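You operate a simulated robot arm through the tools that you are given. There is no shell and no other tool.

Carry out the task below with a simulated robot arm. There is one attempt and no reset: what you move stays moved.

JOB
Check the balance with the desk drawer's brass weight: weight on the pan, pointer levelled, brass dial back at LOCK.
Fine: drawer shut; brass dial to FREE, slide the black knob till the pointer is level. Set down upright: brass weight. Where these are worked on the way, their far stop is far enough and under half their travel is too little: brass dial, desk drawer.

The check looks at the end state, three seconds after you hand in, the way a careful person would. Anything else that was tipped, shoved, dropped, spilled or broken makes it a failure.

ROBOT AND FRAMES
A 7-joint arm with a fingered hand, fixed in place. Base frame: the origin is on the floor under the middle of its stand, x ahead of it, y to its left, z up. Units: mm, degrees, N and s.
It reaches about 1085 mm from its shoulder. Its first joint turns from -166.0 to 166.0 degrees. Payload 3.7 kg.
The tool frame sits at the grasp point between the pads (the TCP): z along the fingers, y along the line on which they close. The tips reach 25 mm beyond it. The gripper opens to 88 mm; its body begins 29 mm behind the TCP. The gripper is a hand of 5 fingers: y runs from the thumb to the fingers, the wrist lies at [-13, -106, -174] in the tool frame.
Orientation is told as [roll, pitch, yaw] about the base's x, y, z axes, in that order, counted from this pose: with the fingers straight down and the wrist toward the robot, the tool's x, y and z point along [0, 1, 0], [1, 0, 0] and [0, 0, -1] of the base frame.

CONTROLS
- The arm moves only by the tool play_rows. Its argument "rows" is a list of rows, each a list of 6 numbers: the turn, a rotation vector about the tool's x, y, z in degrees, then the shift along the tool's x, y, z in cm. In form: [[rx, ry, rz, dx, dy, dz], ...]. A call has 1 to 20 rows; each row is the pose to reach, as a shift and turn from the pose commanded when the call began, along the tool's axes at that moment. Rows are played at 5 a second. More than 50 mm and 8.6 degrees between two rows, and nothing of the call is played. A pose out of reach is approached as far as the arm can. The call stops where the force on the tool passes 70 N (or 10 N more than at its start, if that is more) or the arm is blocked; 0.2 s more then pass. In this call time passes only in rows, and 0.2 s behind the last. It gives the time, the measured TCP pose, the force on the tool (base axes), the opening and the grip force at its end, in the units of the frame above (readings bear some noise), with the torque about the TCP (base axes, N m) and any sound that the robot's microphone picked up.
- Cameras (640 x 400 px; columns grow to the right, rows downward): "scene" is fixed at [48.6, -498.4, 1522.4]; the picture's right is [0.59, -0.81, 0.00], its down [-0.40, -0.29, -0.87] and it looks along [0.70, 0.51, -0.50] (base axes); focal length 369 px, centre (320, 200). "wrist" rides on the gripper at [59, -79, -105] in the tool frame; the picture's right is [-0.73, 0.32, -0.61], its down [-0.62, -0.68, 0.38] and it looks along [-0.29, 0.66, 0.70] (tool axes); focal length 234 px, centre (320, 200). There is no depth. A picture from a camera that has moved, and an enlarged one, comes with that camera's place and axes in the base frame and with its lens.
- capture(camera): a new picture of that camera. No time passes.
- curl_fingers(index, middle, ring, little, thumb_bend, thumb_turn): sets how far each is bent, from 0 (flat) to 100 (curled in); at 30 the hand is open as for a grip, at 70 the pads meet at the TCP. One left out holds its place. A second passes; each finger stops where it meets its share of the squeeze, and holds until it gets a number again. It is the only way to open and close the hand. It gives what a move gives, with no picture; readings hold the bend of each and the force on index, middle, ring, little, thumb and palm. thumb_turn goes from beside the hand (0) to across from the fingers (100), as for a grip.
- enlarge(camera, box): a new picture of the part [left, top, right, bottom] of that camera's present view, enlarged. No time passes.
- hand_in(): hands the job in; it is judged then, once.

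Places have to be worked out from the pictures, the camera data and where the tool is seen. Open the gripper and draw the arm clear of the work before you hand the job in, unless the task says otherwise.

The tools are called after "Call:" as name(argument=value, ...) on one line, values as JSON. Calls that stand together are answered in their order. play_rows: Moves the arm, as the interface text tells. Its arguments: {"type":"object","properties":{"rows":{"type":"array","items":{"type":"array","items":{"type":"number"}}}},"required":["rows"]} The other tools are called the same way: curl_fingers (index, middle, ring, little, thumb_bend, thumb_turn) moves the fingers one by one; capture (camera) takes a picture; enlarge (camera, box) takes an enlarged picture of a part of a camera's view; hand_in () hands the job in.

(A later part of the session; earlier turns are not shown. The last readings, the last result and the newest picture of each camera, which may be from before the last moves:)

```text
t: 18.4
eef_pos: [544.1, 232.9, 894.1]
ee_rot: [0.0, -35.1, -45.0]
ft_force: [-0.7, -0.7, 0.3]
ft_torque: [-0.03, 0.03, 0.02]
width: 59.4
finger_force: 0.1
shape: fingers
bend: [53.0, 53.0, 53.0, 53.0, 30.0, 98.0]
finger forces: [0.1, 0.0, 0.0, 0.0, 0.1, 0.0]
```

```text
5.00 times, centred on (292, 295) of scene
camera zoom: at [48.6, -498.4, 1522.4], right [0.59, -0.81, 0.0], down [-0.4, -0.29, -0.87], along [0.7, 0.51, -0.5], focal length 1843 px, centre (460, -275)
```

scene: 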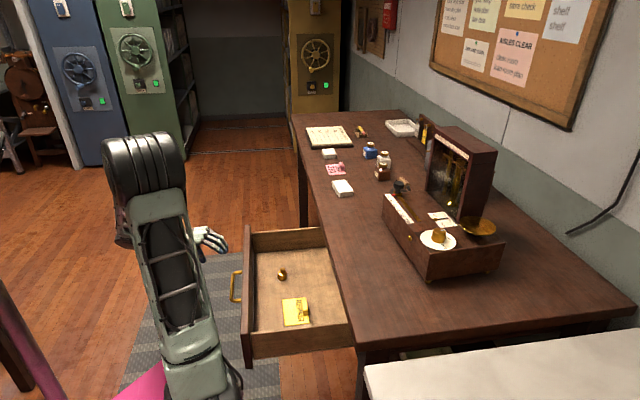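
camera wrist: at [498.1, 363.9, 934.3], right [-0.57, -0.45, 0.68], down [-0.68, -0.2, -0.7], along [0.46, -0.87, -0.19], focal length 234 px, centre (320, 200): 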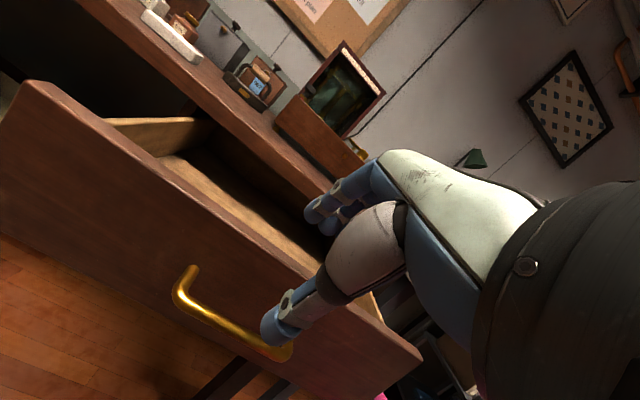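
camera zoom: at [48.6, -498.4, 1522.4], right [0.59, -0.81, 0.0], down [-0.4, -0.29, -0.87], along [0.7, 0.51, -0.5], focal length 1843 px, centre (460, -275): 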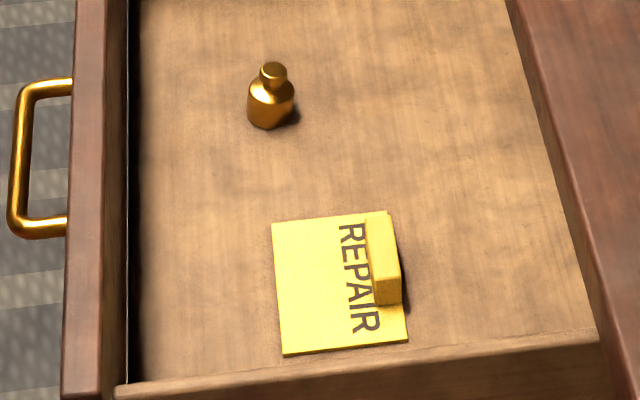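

I estimate the weight near (695, 120), 28 mm wide and about 38 mm tall, upright in the drawer. I move above it with the hand upright so the wrist camera can see it from a second angle.

Call:
play_rows(rows=[[7, 0, 0, 0.4, 3.13, 2.05], [14, 0, 0, 0.8, 6.25, 4.09], [21, 0, 0, 1.19, 9.38, 6.14], [28, 0, 0, 1.58, 12.5, 8.18], [35, 0, 0, 1.98, 15.63, 10.23]])

Call:
curl_fingers(index=30, middle=30, ring=30, little=30, thumb_bend=30)

Call:
capture(camera="wrist")

Call:
capture(camera="scene")

```text
t: 19.6
eef_pos: [689.3, 116.4, 899.7]
ee_rot: [0.0, 0.0, -44.8]
ft_force: [-0.2, 0.6, 0.2]
ft_torque: [0.02, -0.01, -0.01]
width: 59.5
finger_force: 0.0
shape: fingers
bend: [53.0, 53.0, 53.0, 53.0, 30.0, 98.0]
finger forces: [0.1, 0.0, 0.0, 0.1, 0.0, 0.1]
```

```text
t: 20.6
eef_pos: [690.0, 116.1, 899.6]
ee_rot: [-0.1, -0.1, -45.1]
ft_force: [0.5, 0.9, -0.7]
ft_torque: [-0.01, -0.03, -0.01]
width: 84.8
finger_force: 0.1
shape: fingers
bend: [30.0, 30.0, 30.0, 30.0, 30.0, 98.0]
finger forces: [0.0, 0.0, 0.1, 0.1, 0.0, 0.0]
```

```text
taken
camera wrist: at [675.0, 214.0, 1004.0], right [-0.29, -0.74, 0.61], down [-0.92, 0.04, -0.38], along [0.26, -0.67, -0.7], focal length 234 px, centre (320, 200)
```

wrist: 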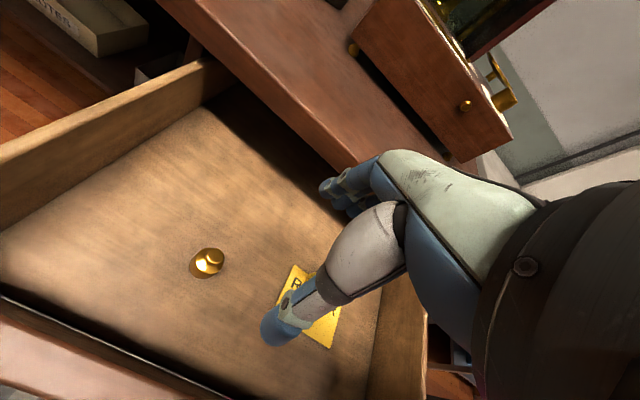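

```text
taken
```

scene: 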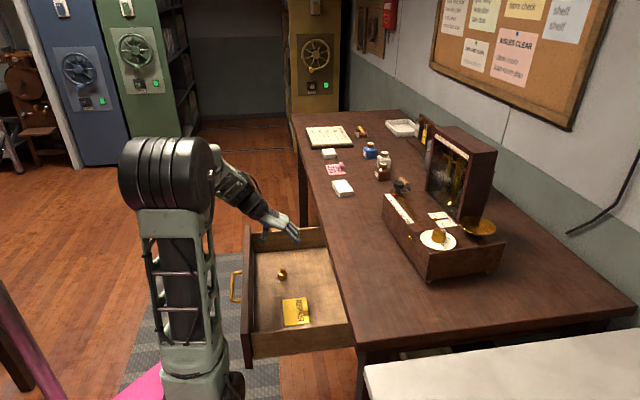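

The weight is in clear view of the wrist camera. I enlarge it in both cameras to triangulate it accurately.

Call:
enlarge(camera="wrist", box=[167, 237, 247, 287])

Call:
enlarge(camera="scene", box=[242, 250, 322, 300])

```text
8.00 times, centred on (207, 262) of wrist
camera zoom: at [675.0, 214.0, 1004.0], right [-0.29, -0.74, 0.61], down [-0.92, 0.04, -0.38], along [0.26, -0.67, -0.7], focal length 1873 px, centre (1224, -296)
```

zoom: 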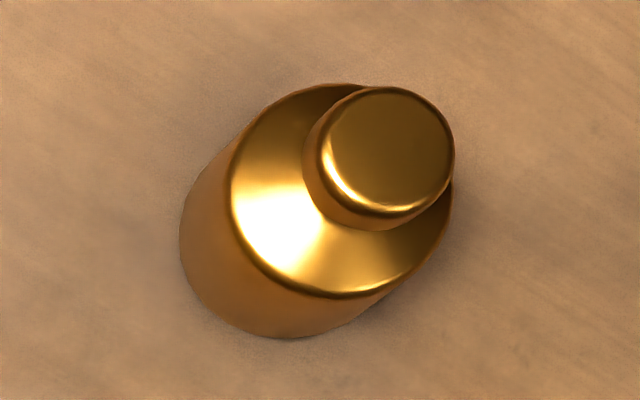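

```text
8.00 times, centred on (282, 275) of scene
camera zoom: at [48.6, -498.4, 1522.4], right [0.59, -0.81, 0.0], down [-0.4, -0.29, -0.87], along [0.7, 0.51, -0.5], focal length 2949 px, centre (624, -400)
```

zoom: 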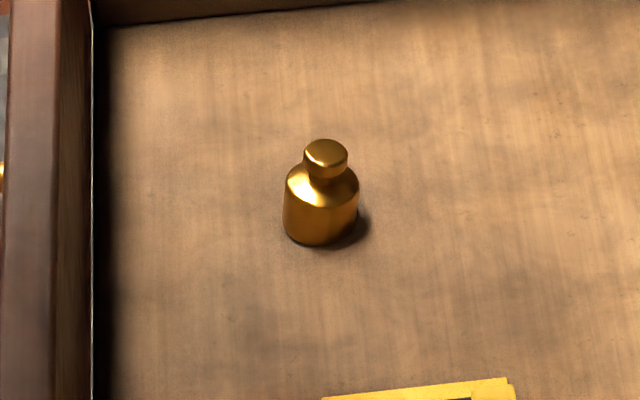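

The weight comes out at about (716, 133) with its top near z 742–750, so the drawer floor is about z 708. I centre over it and descend to z≈800, then verify before going lower.

Call:
play_rows(rows=[[0, 0, 0, 1.0, 0.2, 3.3], [0, 0, 0, 2.0, 0.4, 6.6], [0, 0, 0, 3.04, 0.64, 10.0]])

Call:
capture(camera="wrist")

Call:
enlarge(camera="scene", box=[232, 220, 332, 300])

```text
t: 21.4
eef_pos: [715.8, 132.3, 798.7]
ee_rot: [0.0, 0.0, -45.2]
ft_force: [-0.8, 0.0, 0.6]
ft_torque: [0.02, 0.02, -0.02]
width: 84.6
finger_force: 0.1
shape: fingers
bend: [30.0, 30.0, 30.0, 30.0, 30.0, 98.0]
finger forces: [0.0, 0.0, 0.1, 0.1, 0.1, 0.1]
```

```text
taken
camera wrist: at [702.1, 230.3, 903.6], right [-0.29, -0.74, 0.61], down [-0.92, 0.04, -0.38], along [0.26, -0.67, -0.7], focal length 234 px, centre (320, 200)
```

wrist: 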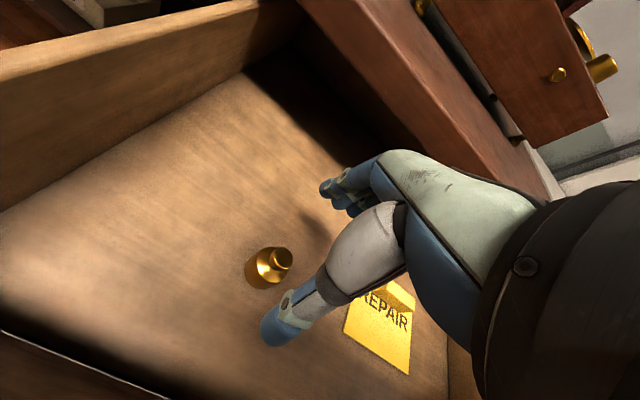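

```text
5.00 times, centred on (282, 260) of scene
camera zoom: at [48.6, -498.4, 1522.4], right [0.59, -0.81, 0.0], down [-0.4, -0.29, -0.87], along [0.7, 0.51, -0.5], focal length 1843 px, centre (510, -100)
```

zoom: 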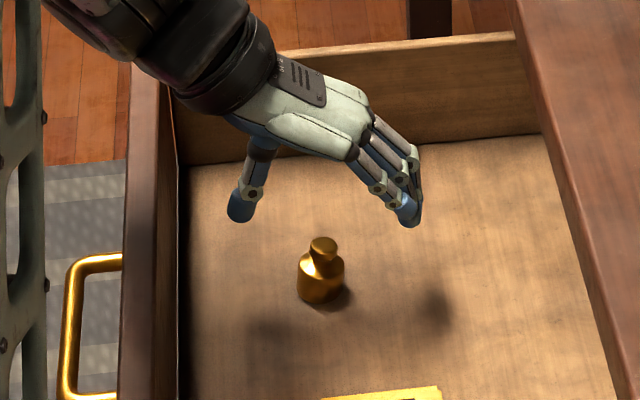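

TCP, weight and camera rays agree within a couple of millimetres. I descend to z≈743 so the pads straddle the weight's body while the tips stay above the drawer floor.

Call:
play_rows(rows=[[0, 0, 0, 0.07, 0.0, 2.0], [0, 0, 0, 0.07, 0.0, 4.0], [0, 0, 0, 0.07, 0.0, 5.0], [0, 0, 0, 0.07, 0.0, 5.6]])

Call:
capture(camera="wrist")

Call:
enlarge(camera="scene", box=[232, 220, 332, 300])

```text
t: 22.4
eef_pos: [715.9, 133.2, 742.0]
ee_rot: [-0.1, 0.0, -45.1]
ft_force: [0.1, -0.2, -0.7]
ft_torque: [0.03, 0.0, 0.02]
width: 84.5
finger_force: 0.1
shape: fingers
bend: [30.0, 30.0, 30.0, 30.0, 30.0, 98.0]
finger forces: [0.1, 0.0, 0.0, 0.0, 0.1, 0.0]
```

```text
taken
camera wrist: at [702.3, 230.8, 847.6], right [-0.29, -0.74, 0.61], down [-0.92, 0.04, -0.38], along [0.26, -0.67, -0.7], focal length 234 px, centre (320, 200)
```

wrist: 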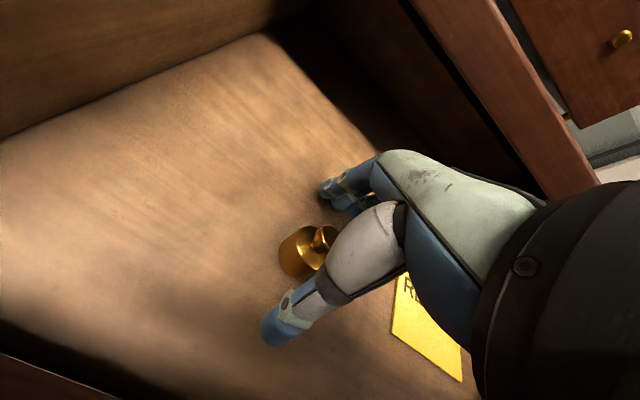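

```text
5.00 times, centred on (282, 260) of scene
camera zoom: at [48.6, -498.4, 1522.4], right [0.59, -0.81, 0.0], down [-0.4, -0.29, -0.87], along [0.7, 0.51, -0.5], focal length 1843 px, centre (510, -100)
```

zoom: 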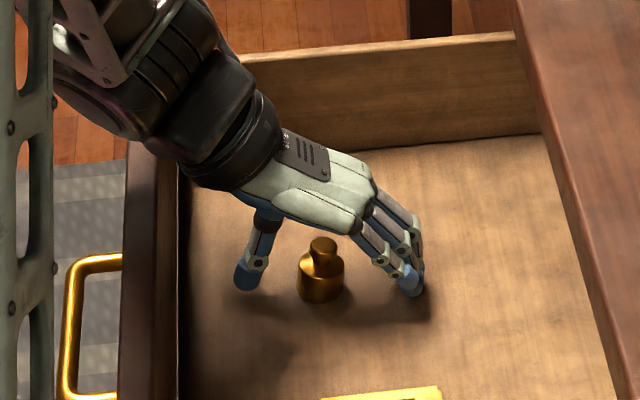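

The knob top now coincides with the TCP, so it sits at about z 742. I close the index, middle and thumb on the weight.

Call:
curl_fingers(index=70, middle=70, thumb_bend=70)

Call:
capture(camera="wrist")

Call:
enlarge(camera="scene", box=[232, 220, 332, 300])

```text
t: 23.4
eef_pos: [715.4, 133.5, 742.4]
ee_rot: [-0.2, -0.1, -45.1]
ft_force: [-0.3, 0.3, -0.2]
ft_torque: [-0.02, 0.02, -0.02]
width: 21.0
finger_force: 7.7
shape: fingers
bend: [62.0, 65.0, 30.0, 30.0, 59.0, 96.0]
finger forces: [4.4, 3.8, 0.0, 0.0, 8.2, 0.0]
```

```text
taken
camera wrist: at [702.3, 231.0, 847.6], right [-0.29, -0.74, 0.61], down [-0.92, 0.04, -0.38], along [0.26, -0.67, -0.7], focal length 234 px, centre (320, 200)
```

wrist: 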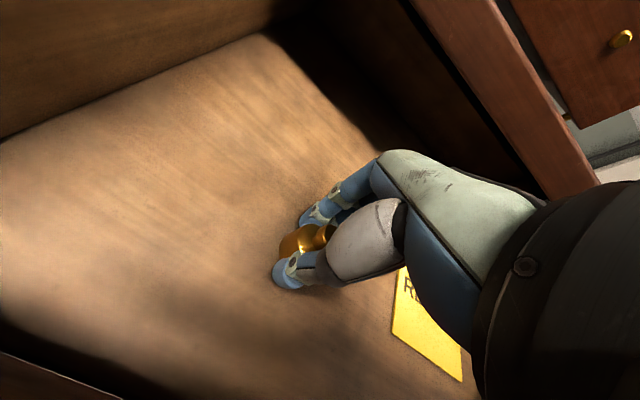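

```text
5.00 times, centred on (282, 260) of scene
camera zoom: at [48.6, -498.4, 1522.4], right [0.59, -0.81, 0.0], down [-0.4, -0.29, -0.87], along [0.7, 0.51, -0.5], focal length 1843 px, centre (510, -100)
```

zoom: 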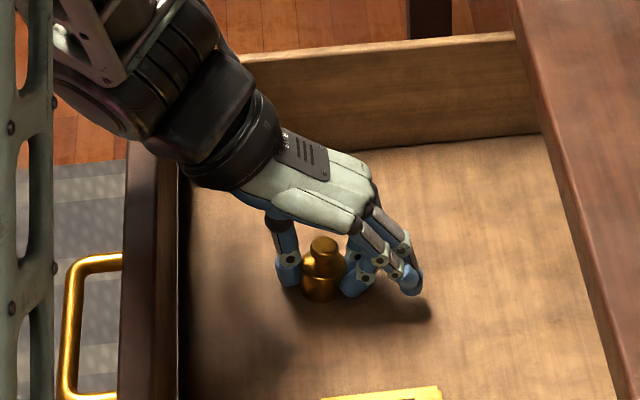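

The weight is held by index, middle and thumb (about 8 N). I lift it gently and check that it comes along upright.

Call:
play_rows(rows=[[0, 0, 0, 0, 0, -0.5], [0, 0, 0, 0, 0, -1.5], [0, 0, 0, 0, 0, -3.0], [0, 0, 0, 0, 0, -5.0], [0, 0, 0, 0, 0, -7.5]])

Call:
enlarge(camera="wrist", box=[240, 160, 400, 320])

Call:
enlarge(camera="scene", box=[232, 200, 332, 280])

```text
t: 24.6
eef_pos: [715.3, 132.6, 818.3]
ee_rot: [0.0, 0.0, -45.1]
ft_force: [-0.2, -0.6, -0.5]
ft_torque: [0.03, 0.04, -0.02]
width: 20.9
finger_force: 8.2
shape: fingers
bend: [62.0, 65.0, 30.0, 30.0, 59.0, 96.0]
finger forces: [4.4, 3.9, 0.0, 0.1, 8.1, 0.0]
```

```text
2.50 times, centred on (320, 240) of wrist
camera zoom: at [702.8, 230.5, 922.9], right [-0.29, -0.74, 0.61], down [-0.92, 0.04, -0.38], along [0.26, -0.67, -0.7], focal length 585 px, centre (320, 100)
```

zoom: 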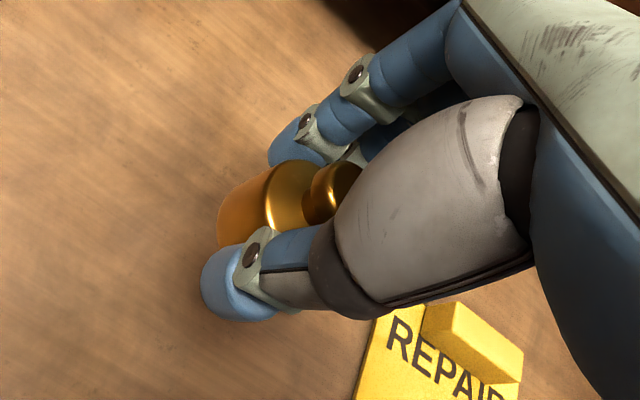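

```text
5.00 times, centred on (282, 240) of scene
camera zoom: at [48.6, -498.4, 1522.4], right [0.59, -0.81, 0.0], down [-0.4, -0.29, -0.87], along [0.7, 0.51, -0.5], focal length 1843 px, centre (510, 0)
```

zoom: 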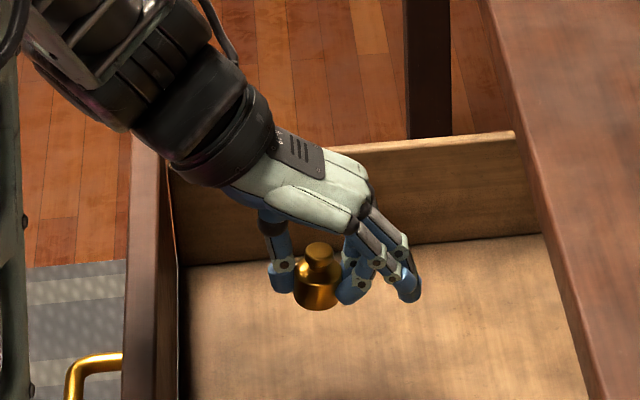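

The weight is held upright with its knob top at the TCP, so its base is about 34 mm below. I lift clear of the drawer and carry it in front of the glass case to a staging point near the pan, keeping the hand level.

Call:
play_rows(rows=[[0, 0, 0, 0, 0, -3.2], [0, 0, 0, 0, 0, -6.4], [0, 0, 0, 0, 0, -9.6], [0, 0, 0, 0, 0, -12.8], [0, 0, 0, 0, 0, -16.0], [0, 0, 0, -1.29, 2.69, -17.0], [0, 0, 0, -2.58, 5.39, -18.0], [0, 0, 0, -3.87, 8.08, -19.1], [0, 0, 0, -5.16, 10.77, -20.1], [0, 0, 0, -6.45, 13.47, -21.1], [0, 0, 0, -7.74, 16.16, -22.1], [0, 0, 0, -9.03, 18.85, -23.1], [0, 0, 0, -10.31, 21.55, -24.2], [0, 0, 0, -11.6, 24.24, -25.2], [0, 0, 0, -12.89, 26.93, -26.2], [0, 0, 0, -14.18, 29.63, -27.2], [0, 0, 0, -15.47, 32.32, -28.2], [0, 0, 0, -16.76, 35.01, -29.3], [0, 0, 0, -18.05, 37.71, -30.3], [0, 0, 0, -19.34, 40.4, -31.2]])

Call:
capture(camera="wrist")

Call:
capture(camera="scene")

```text
t: 28.8
eef_pos: [864.8, -290.2, 1131.1]
ee_rot: [-0.1, -0.1, -45.0]
ft_force: [0.0, -0.3, -0.9]
ft_torque: [-0.05, -0.01, 0.0]
width: 20.8
finger_force: 8.5
shape: fingers
bend: [62.0, 65.0, 30.0, 30.0, 59.0, 96.0]
finger forces: [4.4, 4.1, 0.1, 0.1, 8.0, 0.0]
```

```text
taken
camera wrist: at [851.0, -191.9, 1235.7], right [-0.28, -0.74, 0.61], down [-0.92, 0.04, -0.38], along [0.26, -0.67, -0.7], focal length 234 px, centre (320, 200)
```

wrist: 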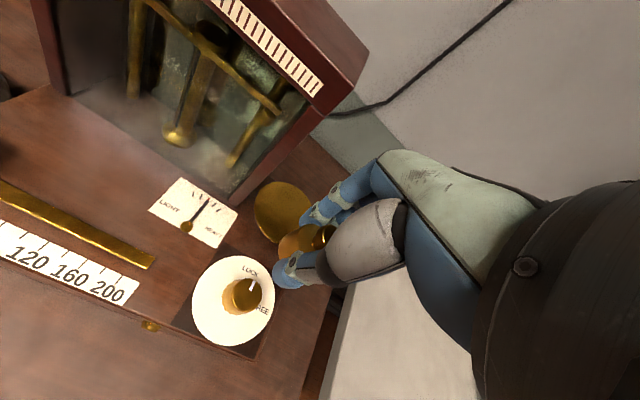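

```text
taken
```

scene: 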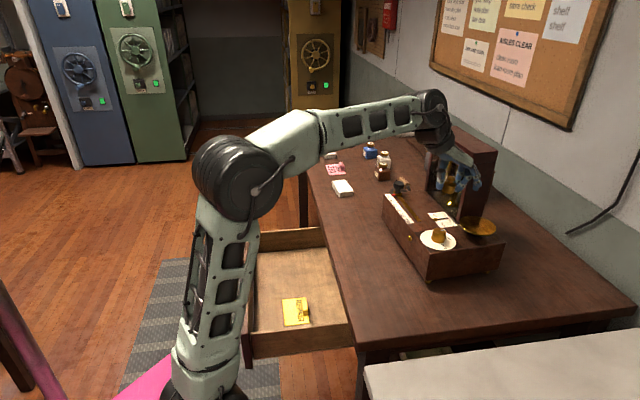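

I have a good view of dial, pointer card and pan. I enlarge them in both cameras to fix the pan's position and height.

Call:
enlarge(camera="wrist", box=[170, 150, 350, 360])

Call:
enlarge(camera="scene", box=[400, 140, 520, 260])

```text
1.90 times, centred on (260, 255) of wrist
camera zoom: at [851.0, -191.9, 1235.7], right [-0.28, -0.74, 0.61], down [-0.92, 0.04, -0.38], along [0.26, -0.67, -0.7], focal length 446 px, centre (434, 95)
```

zoom: 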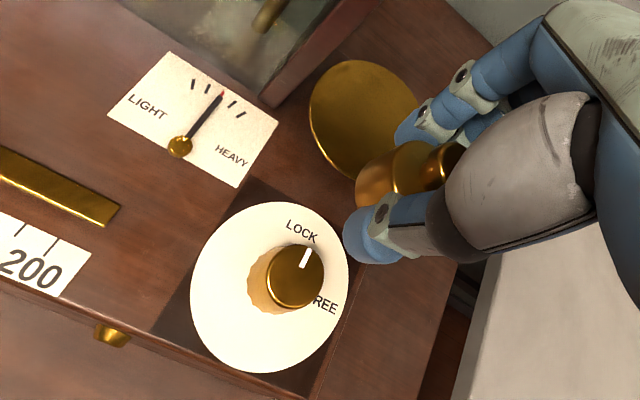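

```text
3.33 times, centred on (460, 200) of scene
camera zoom: at [48.6, -498.4, 1522.4], right [0.59, -0.81, 0.0], down [-0.4, -0.29, -0.87], along [0.7, 0.51, -0.5], focal length 1229 px, centre (-147, 200)
```

zoom: 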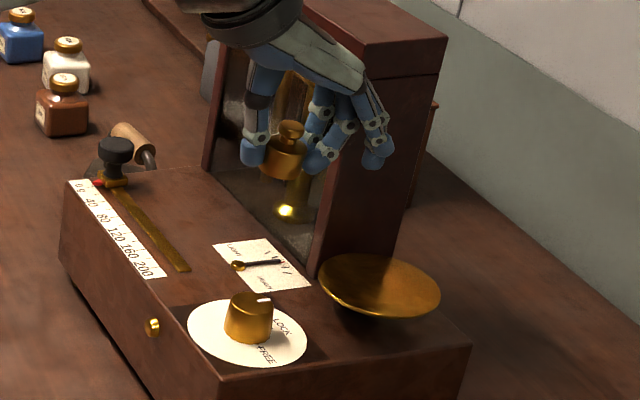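

Both cameras agree with the known TCP position. The pan rim centre comes out at (930, -361, ~986), about 95 mm wide and 68 mm clear of the case wall. I move over the pan, staying well above it.

Call:
play_rows(rows=[[0, 0, 0, -0.1, 2.4, 1.2], [0, 0, 0, -0.2, 4.8, 2.5], [0, 0, 0, -0.3, 7.2, 3.8], [0, 0, 0, -0.4, 9.6, 5.5], [0, 0, 0, -0.4, 9.6, 7.1]])

Call:
enlarge(camera="wrist", box=[200, 150, 400, 330])

Call:
enlarge(camera="scene", box=[430, 150, 530, 250])

```text
t: 30.0
eef_pos: [929.0, -360.1, 1058.9]
ee_rot: [-0.1, -0.1, -45.0]
ft_force: [-0.8, 0.0, -0.7]
ft_torque: [0.0, -0.03, 0.05]
width: 20.8
finger_force: 8.1
shape: fingers
bend: [62.0, 65.0, 30.0, 30.0, 59.0, 96.0]
finger forces: [4.4, 4.1, 0.1, 0.1, 8.0, 0.1]
```

```text
2.22 times, centred on (300, 240) of wrist
camera zoom: at [915.4, -262.6, 1164.4], right [-0.29, -0.74, 0.61], down [-0.92, 0.04, -0.38], along [0.26, -0.67, -0.7], focal length 520 px, centre (364, 111)
```

zoom: 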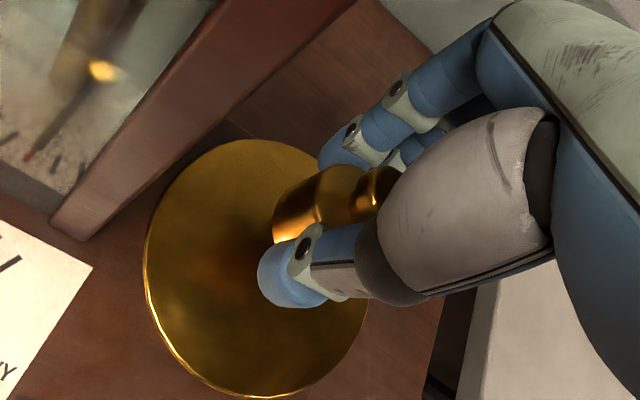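

```text
4.00 times, centred on (480, 200) of scene
camera zoom: at [48.6, -498.4, 1522.4], right [0.59, -0.81, 0.0], down [-0.4, -0.29, -0.87], along [0.7, 0.51, -0.5], focal length 1475 px, centre (-320, 200)
```

zoom: 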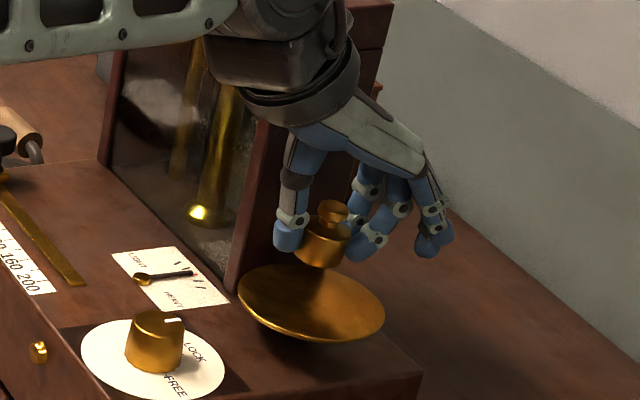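

The weight hangs vertically over the pan and the scene camera confirms the TCP to within a pixel. I lower in small steps, watching for contact.

Call:
play_rows(rows=[[0, 0, 0, 0, 0, 1.0], [0, 0, 0, 0, 0, 2.0], [0, 0, 0, 0, 0, 2.8]])

Call:
enlarge(camera="scene", box=[440, 170, 520, 250])

Call:
enlarge(camera="wrist", box=[200, 150, 400, 330])

```text
t: 30.8
eef_pos: [930.9, -361.4, 1031.7]
ee_rot: [-0.1, 0.1, -45.1]
ft_force: [1.4, -0.8, 0.1]
ft_torque: [0.01, -0.01, 0.02]
width: 20.6
finger_force: 8.3
shape: fingers
bend: [62.0, 65.0, 30.0, 30.0, 59.0, 96.0]
finger forces: [4.5, 4.1, 0.0, 0.0, 8.0, 0.0]
```

```text
5.00 times, centred on (480, 210) of scene
camera zoom: at [48.6, -498.4, 1522.4], right [0.59, -0.81, 0.0], down [-0.4, -0.29, -0.87], along [0.7, 0.51, -0.5], focal length 1843 px, centre (-480, 150)
```

zoom: 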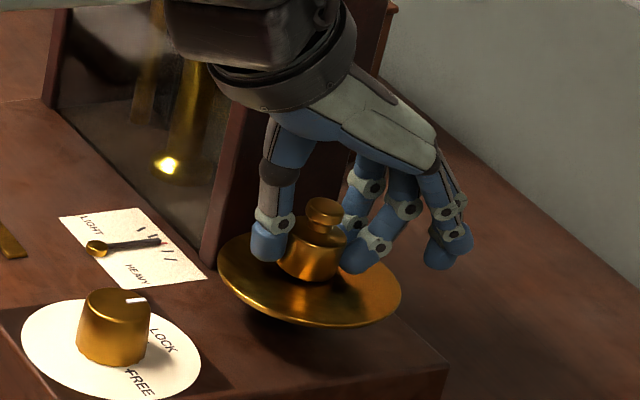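

```text
2.22 times, centred on (300, 240) of wrist
camera zoom: at [915.7, -262.7, 1136.4], right [-0.29, -0.74, 0.61], down [-0.92, 0.04, -0.38], along [0.26, -0.67, -0.7], focal length 520 px, centre (364, 111)
```

zoom: 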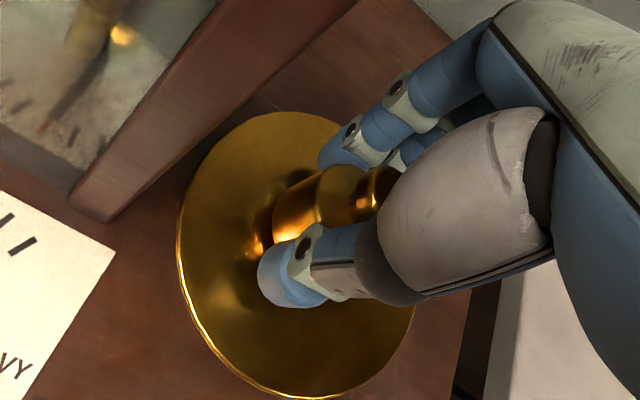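

The weight is centred over the pan, with about 13 mm left. I go down in finer steps and watch the force readings.

Call:
play_rows(rows=[[0, 0, 0, 0, 0, 0.4], [0, 0, 0, 0, 0, 0.8]])

Call:
play_rows(rows=[[0, 0, 0, 0, 0, 0.15], [0, 0, 0, 0, 0, 0.3]])

Call:
enlarge(camera="scene", box=[455, 190, 515, 235])

```text
t: 31.4
eef_pos: [930.7, -360.4, 1026.7]
ee_rot: [0.1, -0.2, -45.1]
ft_force: [1.0, 0.2, 13.7]
ft_torque: [0.03, 0.01, 0.01]
width: 20.9
finger_force: 9.0
shape: fingers
bend: [62.0, 65.0, 30.0, 30.0, 59.0, 96.0]
finger forces: [5.2, 5.0, 0.0, 0.1, 9.8, 0.1]
```

```text
t: 32.0
eef_pos: [928.8, -359.4, 1024.9]
ee_rot: [0.2, -0.3, -45.0]
ft_force: [3.2, -1.8, 32.0]
ft_torque: [0.21, 0.03, 0.02]
width: 20.7
finger_force: 19.7
shape: fingers
bend: [62.0, 65.0, 30.0, 30.0, 61.0, 96.0]
finger forces: [9.8, 7.1, 0.1, 0.0, 21.8, 0.0]
```

```text
8.89 times, centred on (485, 212) of scene
camera zoom: at [48.6, -498.4, 1522.4], right [0.59, -0.81, 0.0], down [-0.4, -0.29, -0.87], along [0.7, 0.51, -0.5], focal length 3277 px, centre (-1147, 89)
```

zoom: 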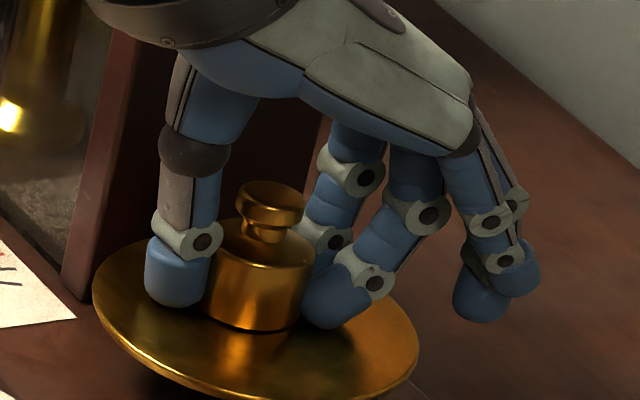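

The weight is seated on the pan and I pressed slightly too hard (32 N). I back off about 5 mm of command to relax the force before releasing.

Call:
play_rows(rows=[[0, 0, 0, 0, 0, -0.25], [0, 0, 0, 0, 0, -0.48]])

Call:
enlarge(camera="scene", box=[455, 190, 515, 235])

```text
t: 32.6
eef_pos: [928.0, -360.0, 1024.0]
ee_rot: [-0.1, 0.1, -45.1]
ft_force: [2.7, -0.8, 17.1]
ft_torque: [-0.01, -0.13, 0.01]
width: 20.6
finger_force: 12.9
shape: fingers
bend: [62.0, 65.0, 30.0, 30.0, 61.0, 95.0]
finger forces: [9.2, 6.2, 0.0, 0.1, 9.6, 0.1]
```

```text
8.89 times, centred on (485, 212) of scene
camera zoom: at [48.6, -498.4, 1522.4], right [0.59, -0.81, 0.0], down [-0.4, -0.29, -0.87], along [0.7, 0.51, -0.5], focal length 3277 px, centre (-1147, 89)
```

zoom: 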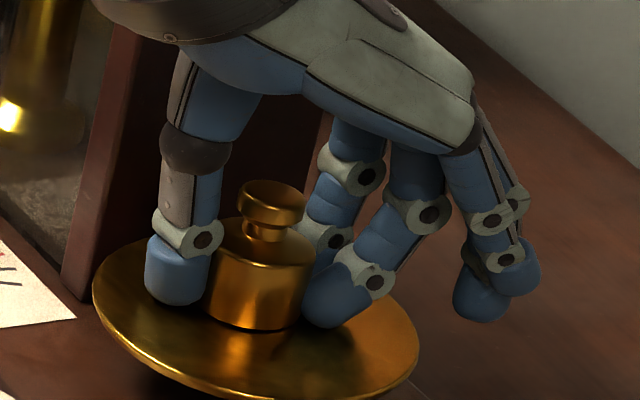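

Force dropped to 17 N with the weight still seated. I relax a bit more.

Call:
play_rows(rows=[[0, 0, 0, 0, 0, -0.12], [0, 0, 0, 0, 0, -0.22]])

```text
t: 33.2
eef_pos: [930.0, -359.4, 1026.1]
ee_rot: [0.0, 0.2, -45.0]
ft_force: [0.0, 0.6, 3.6]
ft_torque: [-0.01, 0.03, 0.0]
width: 20.8
finger_force: 8.9
shape: fingers
bend: [62.0, 65.0, 30.0, 30.0, 60.0, 96.0]
finger forces: [4.9, 4.6, 0.1, 0.0, 9.0, 0.0]
```

Only 3.6 N remains, so the weight rests on the pan. I open the fingers and thumb partway to release it.

Call:
curl_fingers(index=48, middle=50, thumb_bend=45)

Call:
enlarge(camera="scene", box=[455, 190, 515, 235])

Call:
enlarge(camera="wrist", box=[200, 150, 400, 330])

```text
t: 34.2
eef_pos: [929.9, -361.0, 1026.9]
ee_rot: [0.0, -0.1, -45.2]
ft_force: [0.3, 0.2, -0.5]
ft_torque: [-0.01, -0.01, 0.0]
width: 48.7
finger_force: 0.1
shape: fingers
bend: [48.0, 50.0, 30.0, 30.0, 45.0, 97.0]
finger forces: [0.0, 0.0, 0.0, 0.0, 0.0, 0.1]
```

```text
8.89 times, centred on (485, 212) of scene
camera zoom: at [48.6, -498.4, 1522.4], right [0.59, -0.81, 0.0], down [-0.4, -0.29, -0.87], along [0.7, 0.51, -0.5], focal length 3277 px, centre (-1147, 89)
```

zoom: 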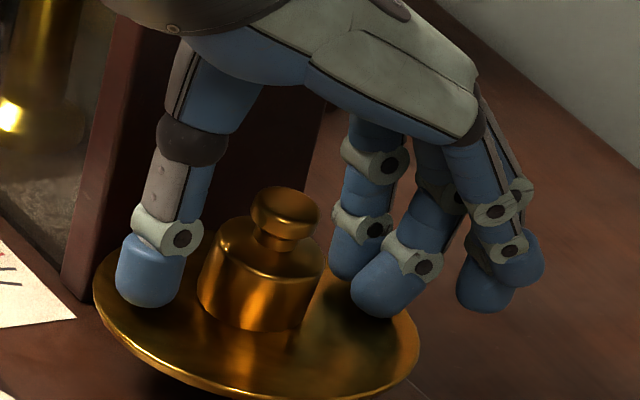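

```text
2.22 times, centred on (300, 240) of wrist
camera zoom: at [916.0, -262.5, 1132.4], right [-0.29, -0.74, 0.61], down [-0.92, 0.04, -0.38], along [0.26, -0.67, -0.7], focal length 520 px, centre (364, 111)
```

zoom: 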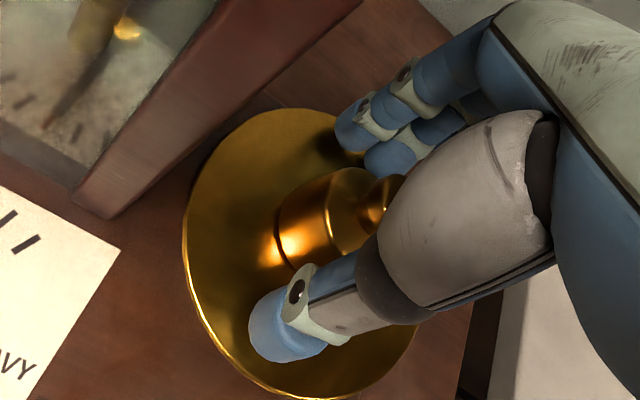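

The weight stands free and upright on the pan. I lift straight up and away from it.

Call:
play_rows(rows=[[0, 0, 0, 0, 0, -1.5], [0, 0, 0, 0, 0, -3.5], [0, 0, 0, 0, 0, -6.5], [0, 0, 0, 0, 0, -10.0], [0, 0, 0, 0, -3.0, -12.5], [0, 0, 0, 0, -6.5, -14.5], [0, 0, 0, 0, -10.0, -16.0]])

Call:
capture(camera="wrist")

Call:
capture(camera="scene")

```text
t: 35.8
eef_pos: [860.6, -289.7, 1187.9]
ee_rot: [-0.1, 0.0, -45.1]
ft_force: [0.3, -0.9, -0.2]
ft_torque: [0.0, 0.0, -0.01]
width: 49.0
finger_force: 0.0
shape: fingers
bend: [48.0, 50.0, 30.0, 30.0, 45.0, 97.0]
finger forces: [0.0, 0.0, 0.0, 0.0, 0.1, 0.0]
```

```text
taken
camera wrist: at [846.4, -191.9, 1292.1], right [-0.28, -0.74, 0.61], down [-0.92, 0.04, -0.38], along [0.26, -0.67, -0.7], focal length 234 px, centre (320, 200)
```

wrist: 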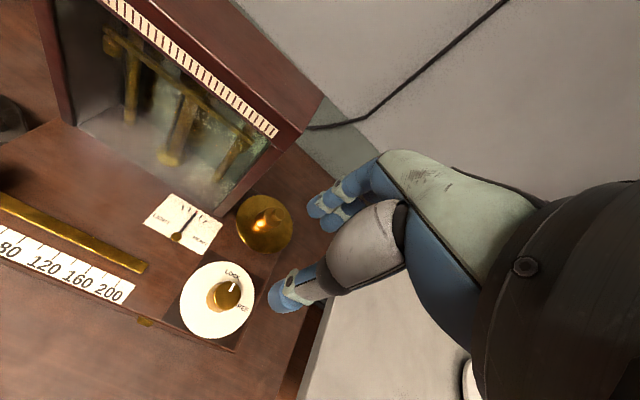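

```text
taken
```

scene: 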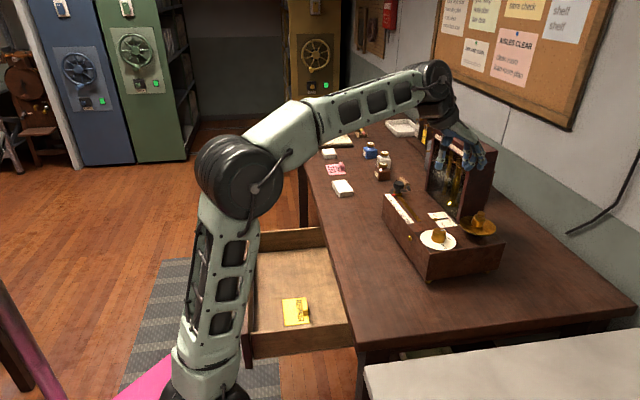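

The weight is upright on the pan and the hand is clear. I triangulate the dial knob top at (844, -292, ~989), about 32 mm wide and 26 mm tall. I curl ring and little fully so they cannot reach the pan, open index/middle/thumb, and inspect.

Call:
curl_fingers(index=40, middle=40, ring=100, little=100, thumb_bend=40)

Call:
enlarge(camera="wrist", box=[140, 140, 400, 370])

Call:
enlarge(camera="scene", box=[400, 120, 520, 260])

```text
t: 36.8
eef_pos: [860.6, -289.0, 1186.9]
ee_rot: [0.0, 0.0, -45.1]
ft_force: [0.3, 0.9, 0.5]
ft_torque: [0.0, -0.01, 0.0]
width: 63.2
finger_force: 0.1
shape: fingers
bend: [40.0, 40.0, 100.0, 100.0, 40.0, 97.0]
finger forces: [0.0, 0.1, 0.0, 0.0, 0.0, 0.0]
```

```text
1.74 times, centred on (270, 255) of wrist
camera zoom: at [846.2, -191.8, 1292.6], right [-0.29, -0.74, 0.61], down [-0.92, 0.04, -0.38], along [0.26, -0.67, -0.7], focal length 407 px, centre (407, 104)
```

zoom: 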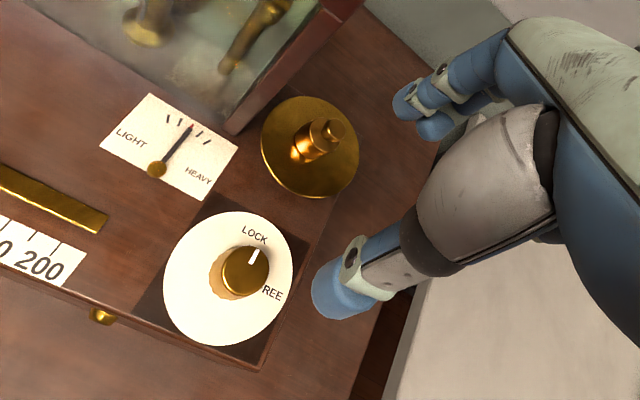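

```text
2.86 times, centred on (460, 190) of scene
camera zoom: at [48.6, -498.4, 1522.4], right [0.59, -0.81, 0.0], down [-0.4, -0.29, -0.87], along [0.7, 0.51, -0.5], focal length 1053 px, centre (-80, 229)
```

zoom: 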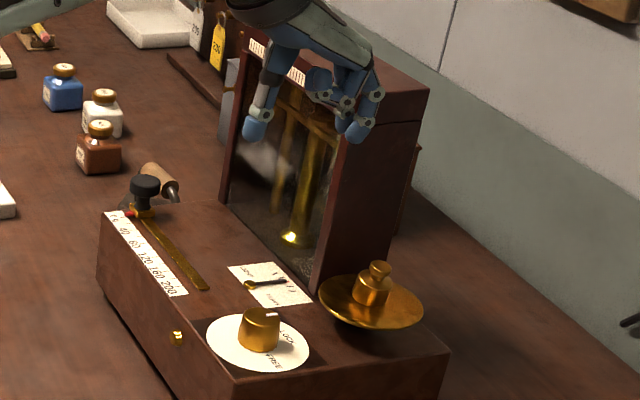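

Everything looks right, with the dial mark pointing to LOCK. I turn the hand to yaw 0 above the dial, so that a 90° clockwise stroke ends near yaw -90, and come down to z≈1040.

Call:
play_rows(rows=[[0, 0, -7.5, -0.22, -0.16, 2.45], [0, 0, -15, -0.44, -0.32, 4.9], [0, 0, -22.5, -0.66, -0.48, 7.35], [0, 0, -30, -0.87, -0.63, 9.8], [0, 0, -37.5, -1.09, -0.79, 12.25], [0, 0, -45, -1.31, -0.95, 14.7]])

Call:
capture(camera="wrist")

Call:
enlarge(camera="scene", box=[390, 160, 510, 280])

```text
t: 38.2
eef_pos: [842.4, -291.8, 1039.9]
ee_rot: [0.0, 0.0, -0.1]
ft_force: [-0.5, -0.7, 0.0]
ft_torque: [-0.05, 0.0, 0.02]
width: 63.1
finger_force: 0.0
shape: fingers
bend: [40.0, 40.0, 100.0, 100.0, 40.0, 97.0]
finger forces: [0.0, 0.0, 0.1, 0.1, 0.1, 0.1]
```

```text
taken
camera wrist: at [764.2, -233.1, 1144.8], right [0.32, -0.73, 0.61], down [-0.68, -0.62, -0.38], along [0.66, -0.29, -0.7], focal length 234 px, centre (320, 200)
```

wrist: 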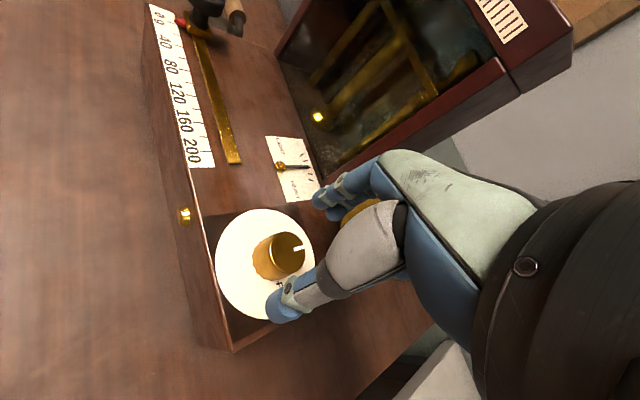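

```text
3.33 times, centred on (450, 220) of scene
camera zoom: at [48.6, -498.4, 1522.4], right [0.59, -0.81, 0.0], down [-0.4, -0.29, -0.87], along [0.7, 0.51, -0.5], focal length 1229 px, centre (-113, 133)
```

zoom: 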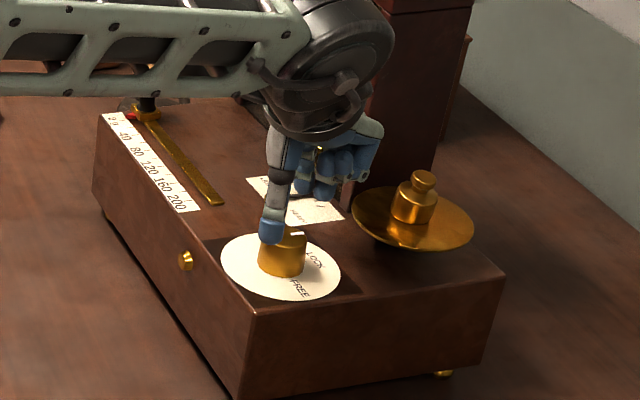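

I zoom in on the knob from the wrist to check the centring before closing on it.

Call:
enlarge(camera="wrist", box=[210, 190, 350, 330])

Call:
enlarge(camera="scene", box=[420, 200, 480, 250])

```text
2.86 times, centred on (280, 260) of wrist
camera zoom: at [764.2, -233.1, 1144.8], right [0.32, -0.73, 0.61], down [-0.68, -0.62, -0.38], along [0.66, -0.29, -0.7], focal length 669 px, centre (434, 29)
```

zoom: 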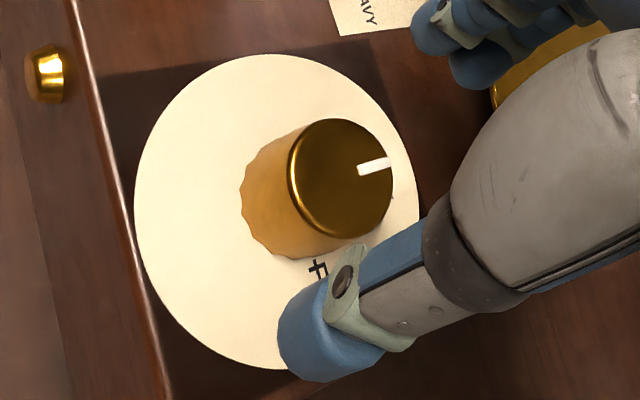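

```text
8.00 times, centred on (450, 225) of scene
camera zoom: at [48.6, -498.4, 1522.4], right [0.59, -0.81, 0.0], down [-0.4, -0.29, -0.87], along [0.7, 0.51, -0.5], focal length 2949 px, centre (-720, 0)
```

zoom: 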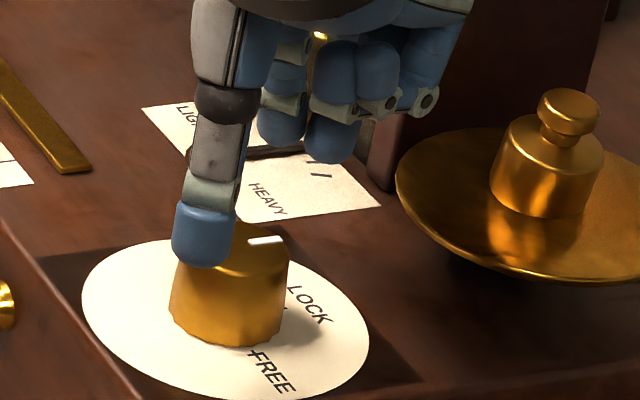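

The knob centre comes out at (845, -291.5), 2–3 mm from the TCP. I correct by 2 mm and descend to z≈998 around the knob.

Call:
play_rows(rows=[[0, 0, 0, 0.0, 0.2, 1.5], [0, 0, 0, 0.0, 0.2, 3.0], [0, 0, 0, 0.0, 0.2, 4.2]])

Call:
enlarge(camera="wrist", box=[210, 160, 380, 310])

Call:
enlarge(camera="scene", box=[420, 200, 480, 250])

```text
t: 39.0
eef_pos: [845.4, -291.9, 998.3]
ee_rot: [0.1, -0.1, -0.2]
ft_force: [0.5, -0.4, -0.2]
ft_torque: [0.01, -0.03, 0.01]
width: 63.0
finger_force: 0.0
shape: fingers
bend: [40.0, 40.0, 100.0, 100.0, 40.0, 97.0]
finger forces: [0.0, 0.0, 0.1, 0.0, 0.0, 0.1]
```

```text
2.67 times, centred on (295, 235) of wrist
camera zoom: at [766.6, -233.5, 1103.2], right [0.32, -0.73, 0.61], down [-0.68, -0.62, -0.38], along [0.66, -0.29, -0.7], focal length 624 px, centre (387, 107)
```

zoom: 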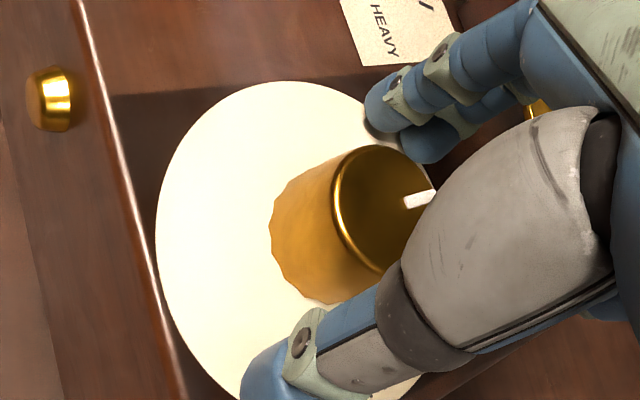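

```text
8.00 times, centred on (450, 225) of scene
camera zoom: at [48.6, -498.4, 1522.4], right [0.59, -0.81, 0.0], down [-0.4, -0.29, -0.87], along [0.7, 0.51, -0.5], focal length 2949 px, centre (-720, 0)
```

zoom: 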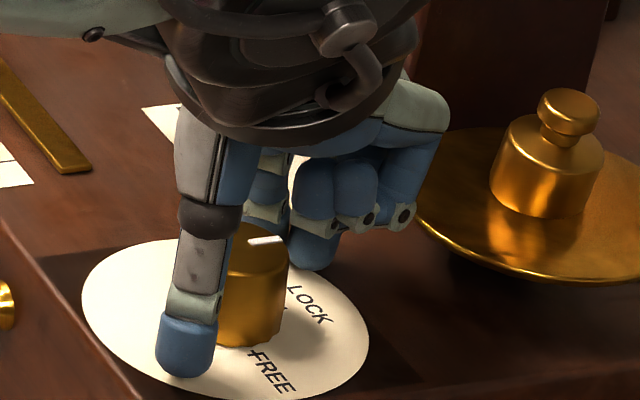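

The knob sits centred between thumb and fingers. I close on it.

Call:
curl_fingers(index=75, middle=75, thumb_bend=75)

Call:
enlarge(camera="wrist", box=[210, 160, 380, 310])

```text
t: 40.0
eef_pos: [845.7, -292.7, 997.3]
ee_rot: [0.0, 0.1, 0.0]
ft_force: [6.8, -3.3, 0.3]
ft_torque: [-0.11, -0.14, 0.01]
width: 24.7
finger_force: 12.2
shape: fingers
bend: [59.0, 62.0, 100.0, 100.0, 59.0, 97.0]
finger forces: [7.8, 8.6, 0.1, 0.0, 8.8, 0.0]
```

```text
2.67 times, centred on (295, 235) of wrist
camera zoom: at [767.1, -233.6, 1103.2], right [0.32, -0.73, 0.61], down [-0.68, -0.62, -0.38], along [0.66, -0.29, -0.7], focal length 624 px, centre (387, 107)
```

zoom: 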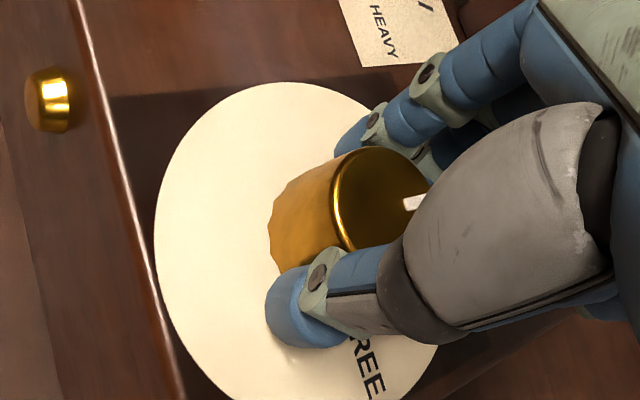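

Good grip with small side forces. I turn clockwise (tool z positive) 45° first and check that the dial follows.

Call:
play_rows(rows=[[0, 0, 7, 0, 0, 0], [0, 0, 14, 0, 0, 0], [0, 0, 21, 0, 0, 0], [0, 0, 28, 0, 0, 0], [0, 0, 35, 0, 0, 0], [0, 0, 42, 0, 0, 0], [0, 0, 48, 0, 0, 0]])

Call:
capture(camera="wrist")

Call:
enlarge(camera="scene", box=[410, 180, 500, 255])

```text
t: 41.6
eef_pos: [845.0, -293.3, 998.4]
ee_rot: [0.0, 0.0, -48.2]
ft_force: [-2.2, -7.4, -0.6]
ft_torque: [-0.13, 0.07, 0.03]
width: 24.8
finger_force: 11.8
shape: fingers
bend: [59.0, 62.0, 100.0, 100.0, 59.0, 98.0]
finger forces: [6.5, 8.0, 0.1, 0.0, 10.0, 0.0]
```

```text
taken
camera wrist: at [836.6, -194.4, 1103.2], right [-0.33, -0.72, 0.61], down [-0.92, 0.09, -0.38], along [0.22, -0.68, -0.7], focal length 234 px, centre (320, 200)
```

wrist: 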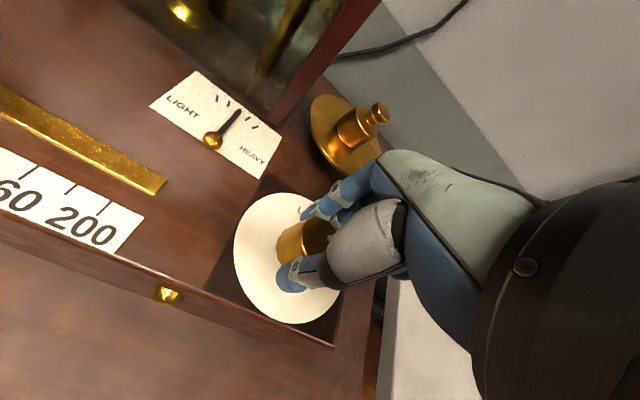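

```text
5.33 times, centred on (455, 218) of scene
camera zoom: at [48.6, -498.4, 1522.4], right [0.59, -0.81, 0.0], down [-0.4, -0.29, -0.87], along [0.7, 0.51, -0.5], focal length 1966 px, centre (-400, 107)
```

zoom: 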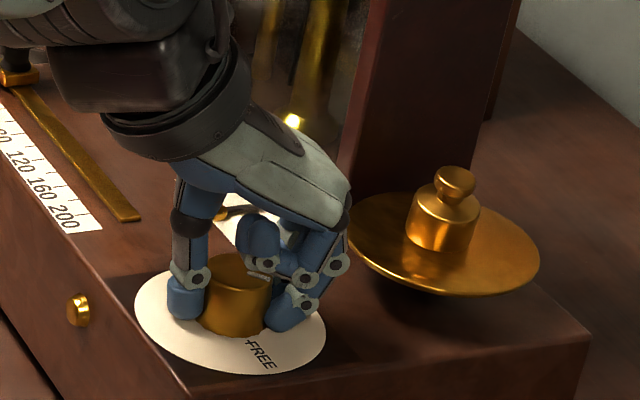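

The hand turned 48° without trouble and stays clear of the pan. I continue the turn toward FREE.

Call:
play_rows(rows=[[0, 0, 7, 0, 0, 0], [0, 0, 14, 0, 0, 0], [0, 0, 21, 0, 0, 0], [0, 0, 28, 0, 0, 0], [0, 0, 35, 0, 0, 0], [0, 0, 42, 0, 0, 0], [0, 0, 46, 0, 0, 0]])

Call:
capture(camera="wrist")

Call:
enlarge(camera="scene", box=[410, 180, 500, 255])

```text
t: 43.2
eef_pos: [844.6, -292.8, 998.9]
ee_rot: [0.0, 0.1, -94.2]
ft_force: [-10.5, -6.5, 0.4]
ft_torque: [-0.13, 0.22, 0.06]
width: 24.5
finger_force: 13.2
shape: fingers
bend: [59.0, 62.0, 100.0, 100.0, 59.0, 99.0]
finger forces: [6.7, 10.6, 0.0, 0.0, 8.4, 0.0]
```

```text
taken
camera wrist: at [909.4, -217.5, 1103.5], right [-0.75, -0.27, 0.61], down [-0.57, 0.72, -0.38], along [-0.34, -0.63, -0.7], focal length 234 px, centre (320, 200)
```

wrist: 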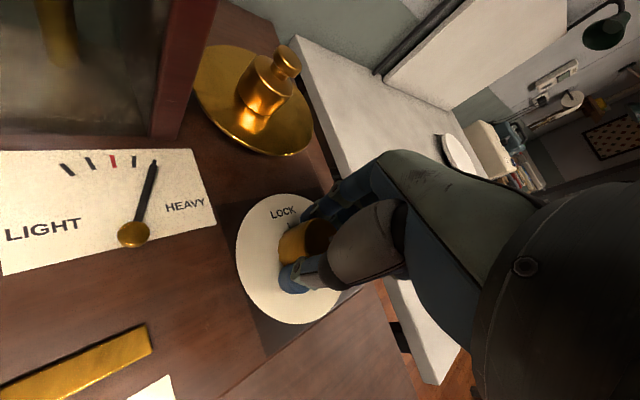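

```text
5.33 times, centred on (455, 218) of scene
camera zoom: at [48.6, -498.4, 1522.4], right [0.59, -0.81, 0.0], down [-0.4, -0.29, -0.87], along [0.7, 0.51, -0.5], focal length 1966 px, centre (-400, 107)
```

zoom: 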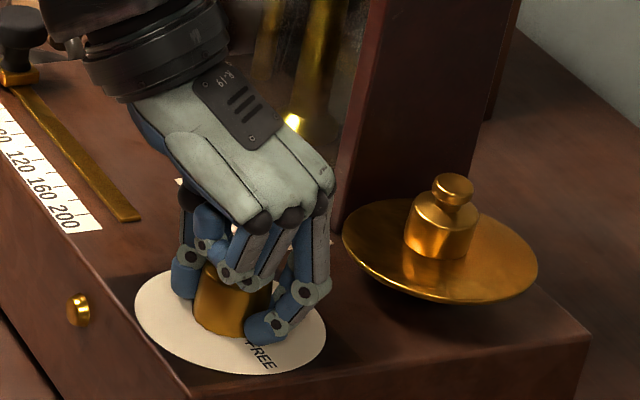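

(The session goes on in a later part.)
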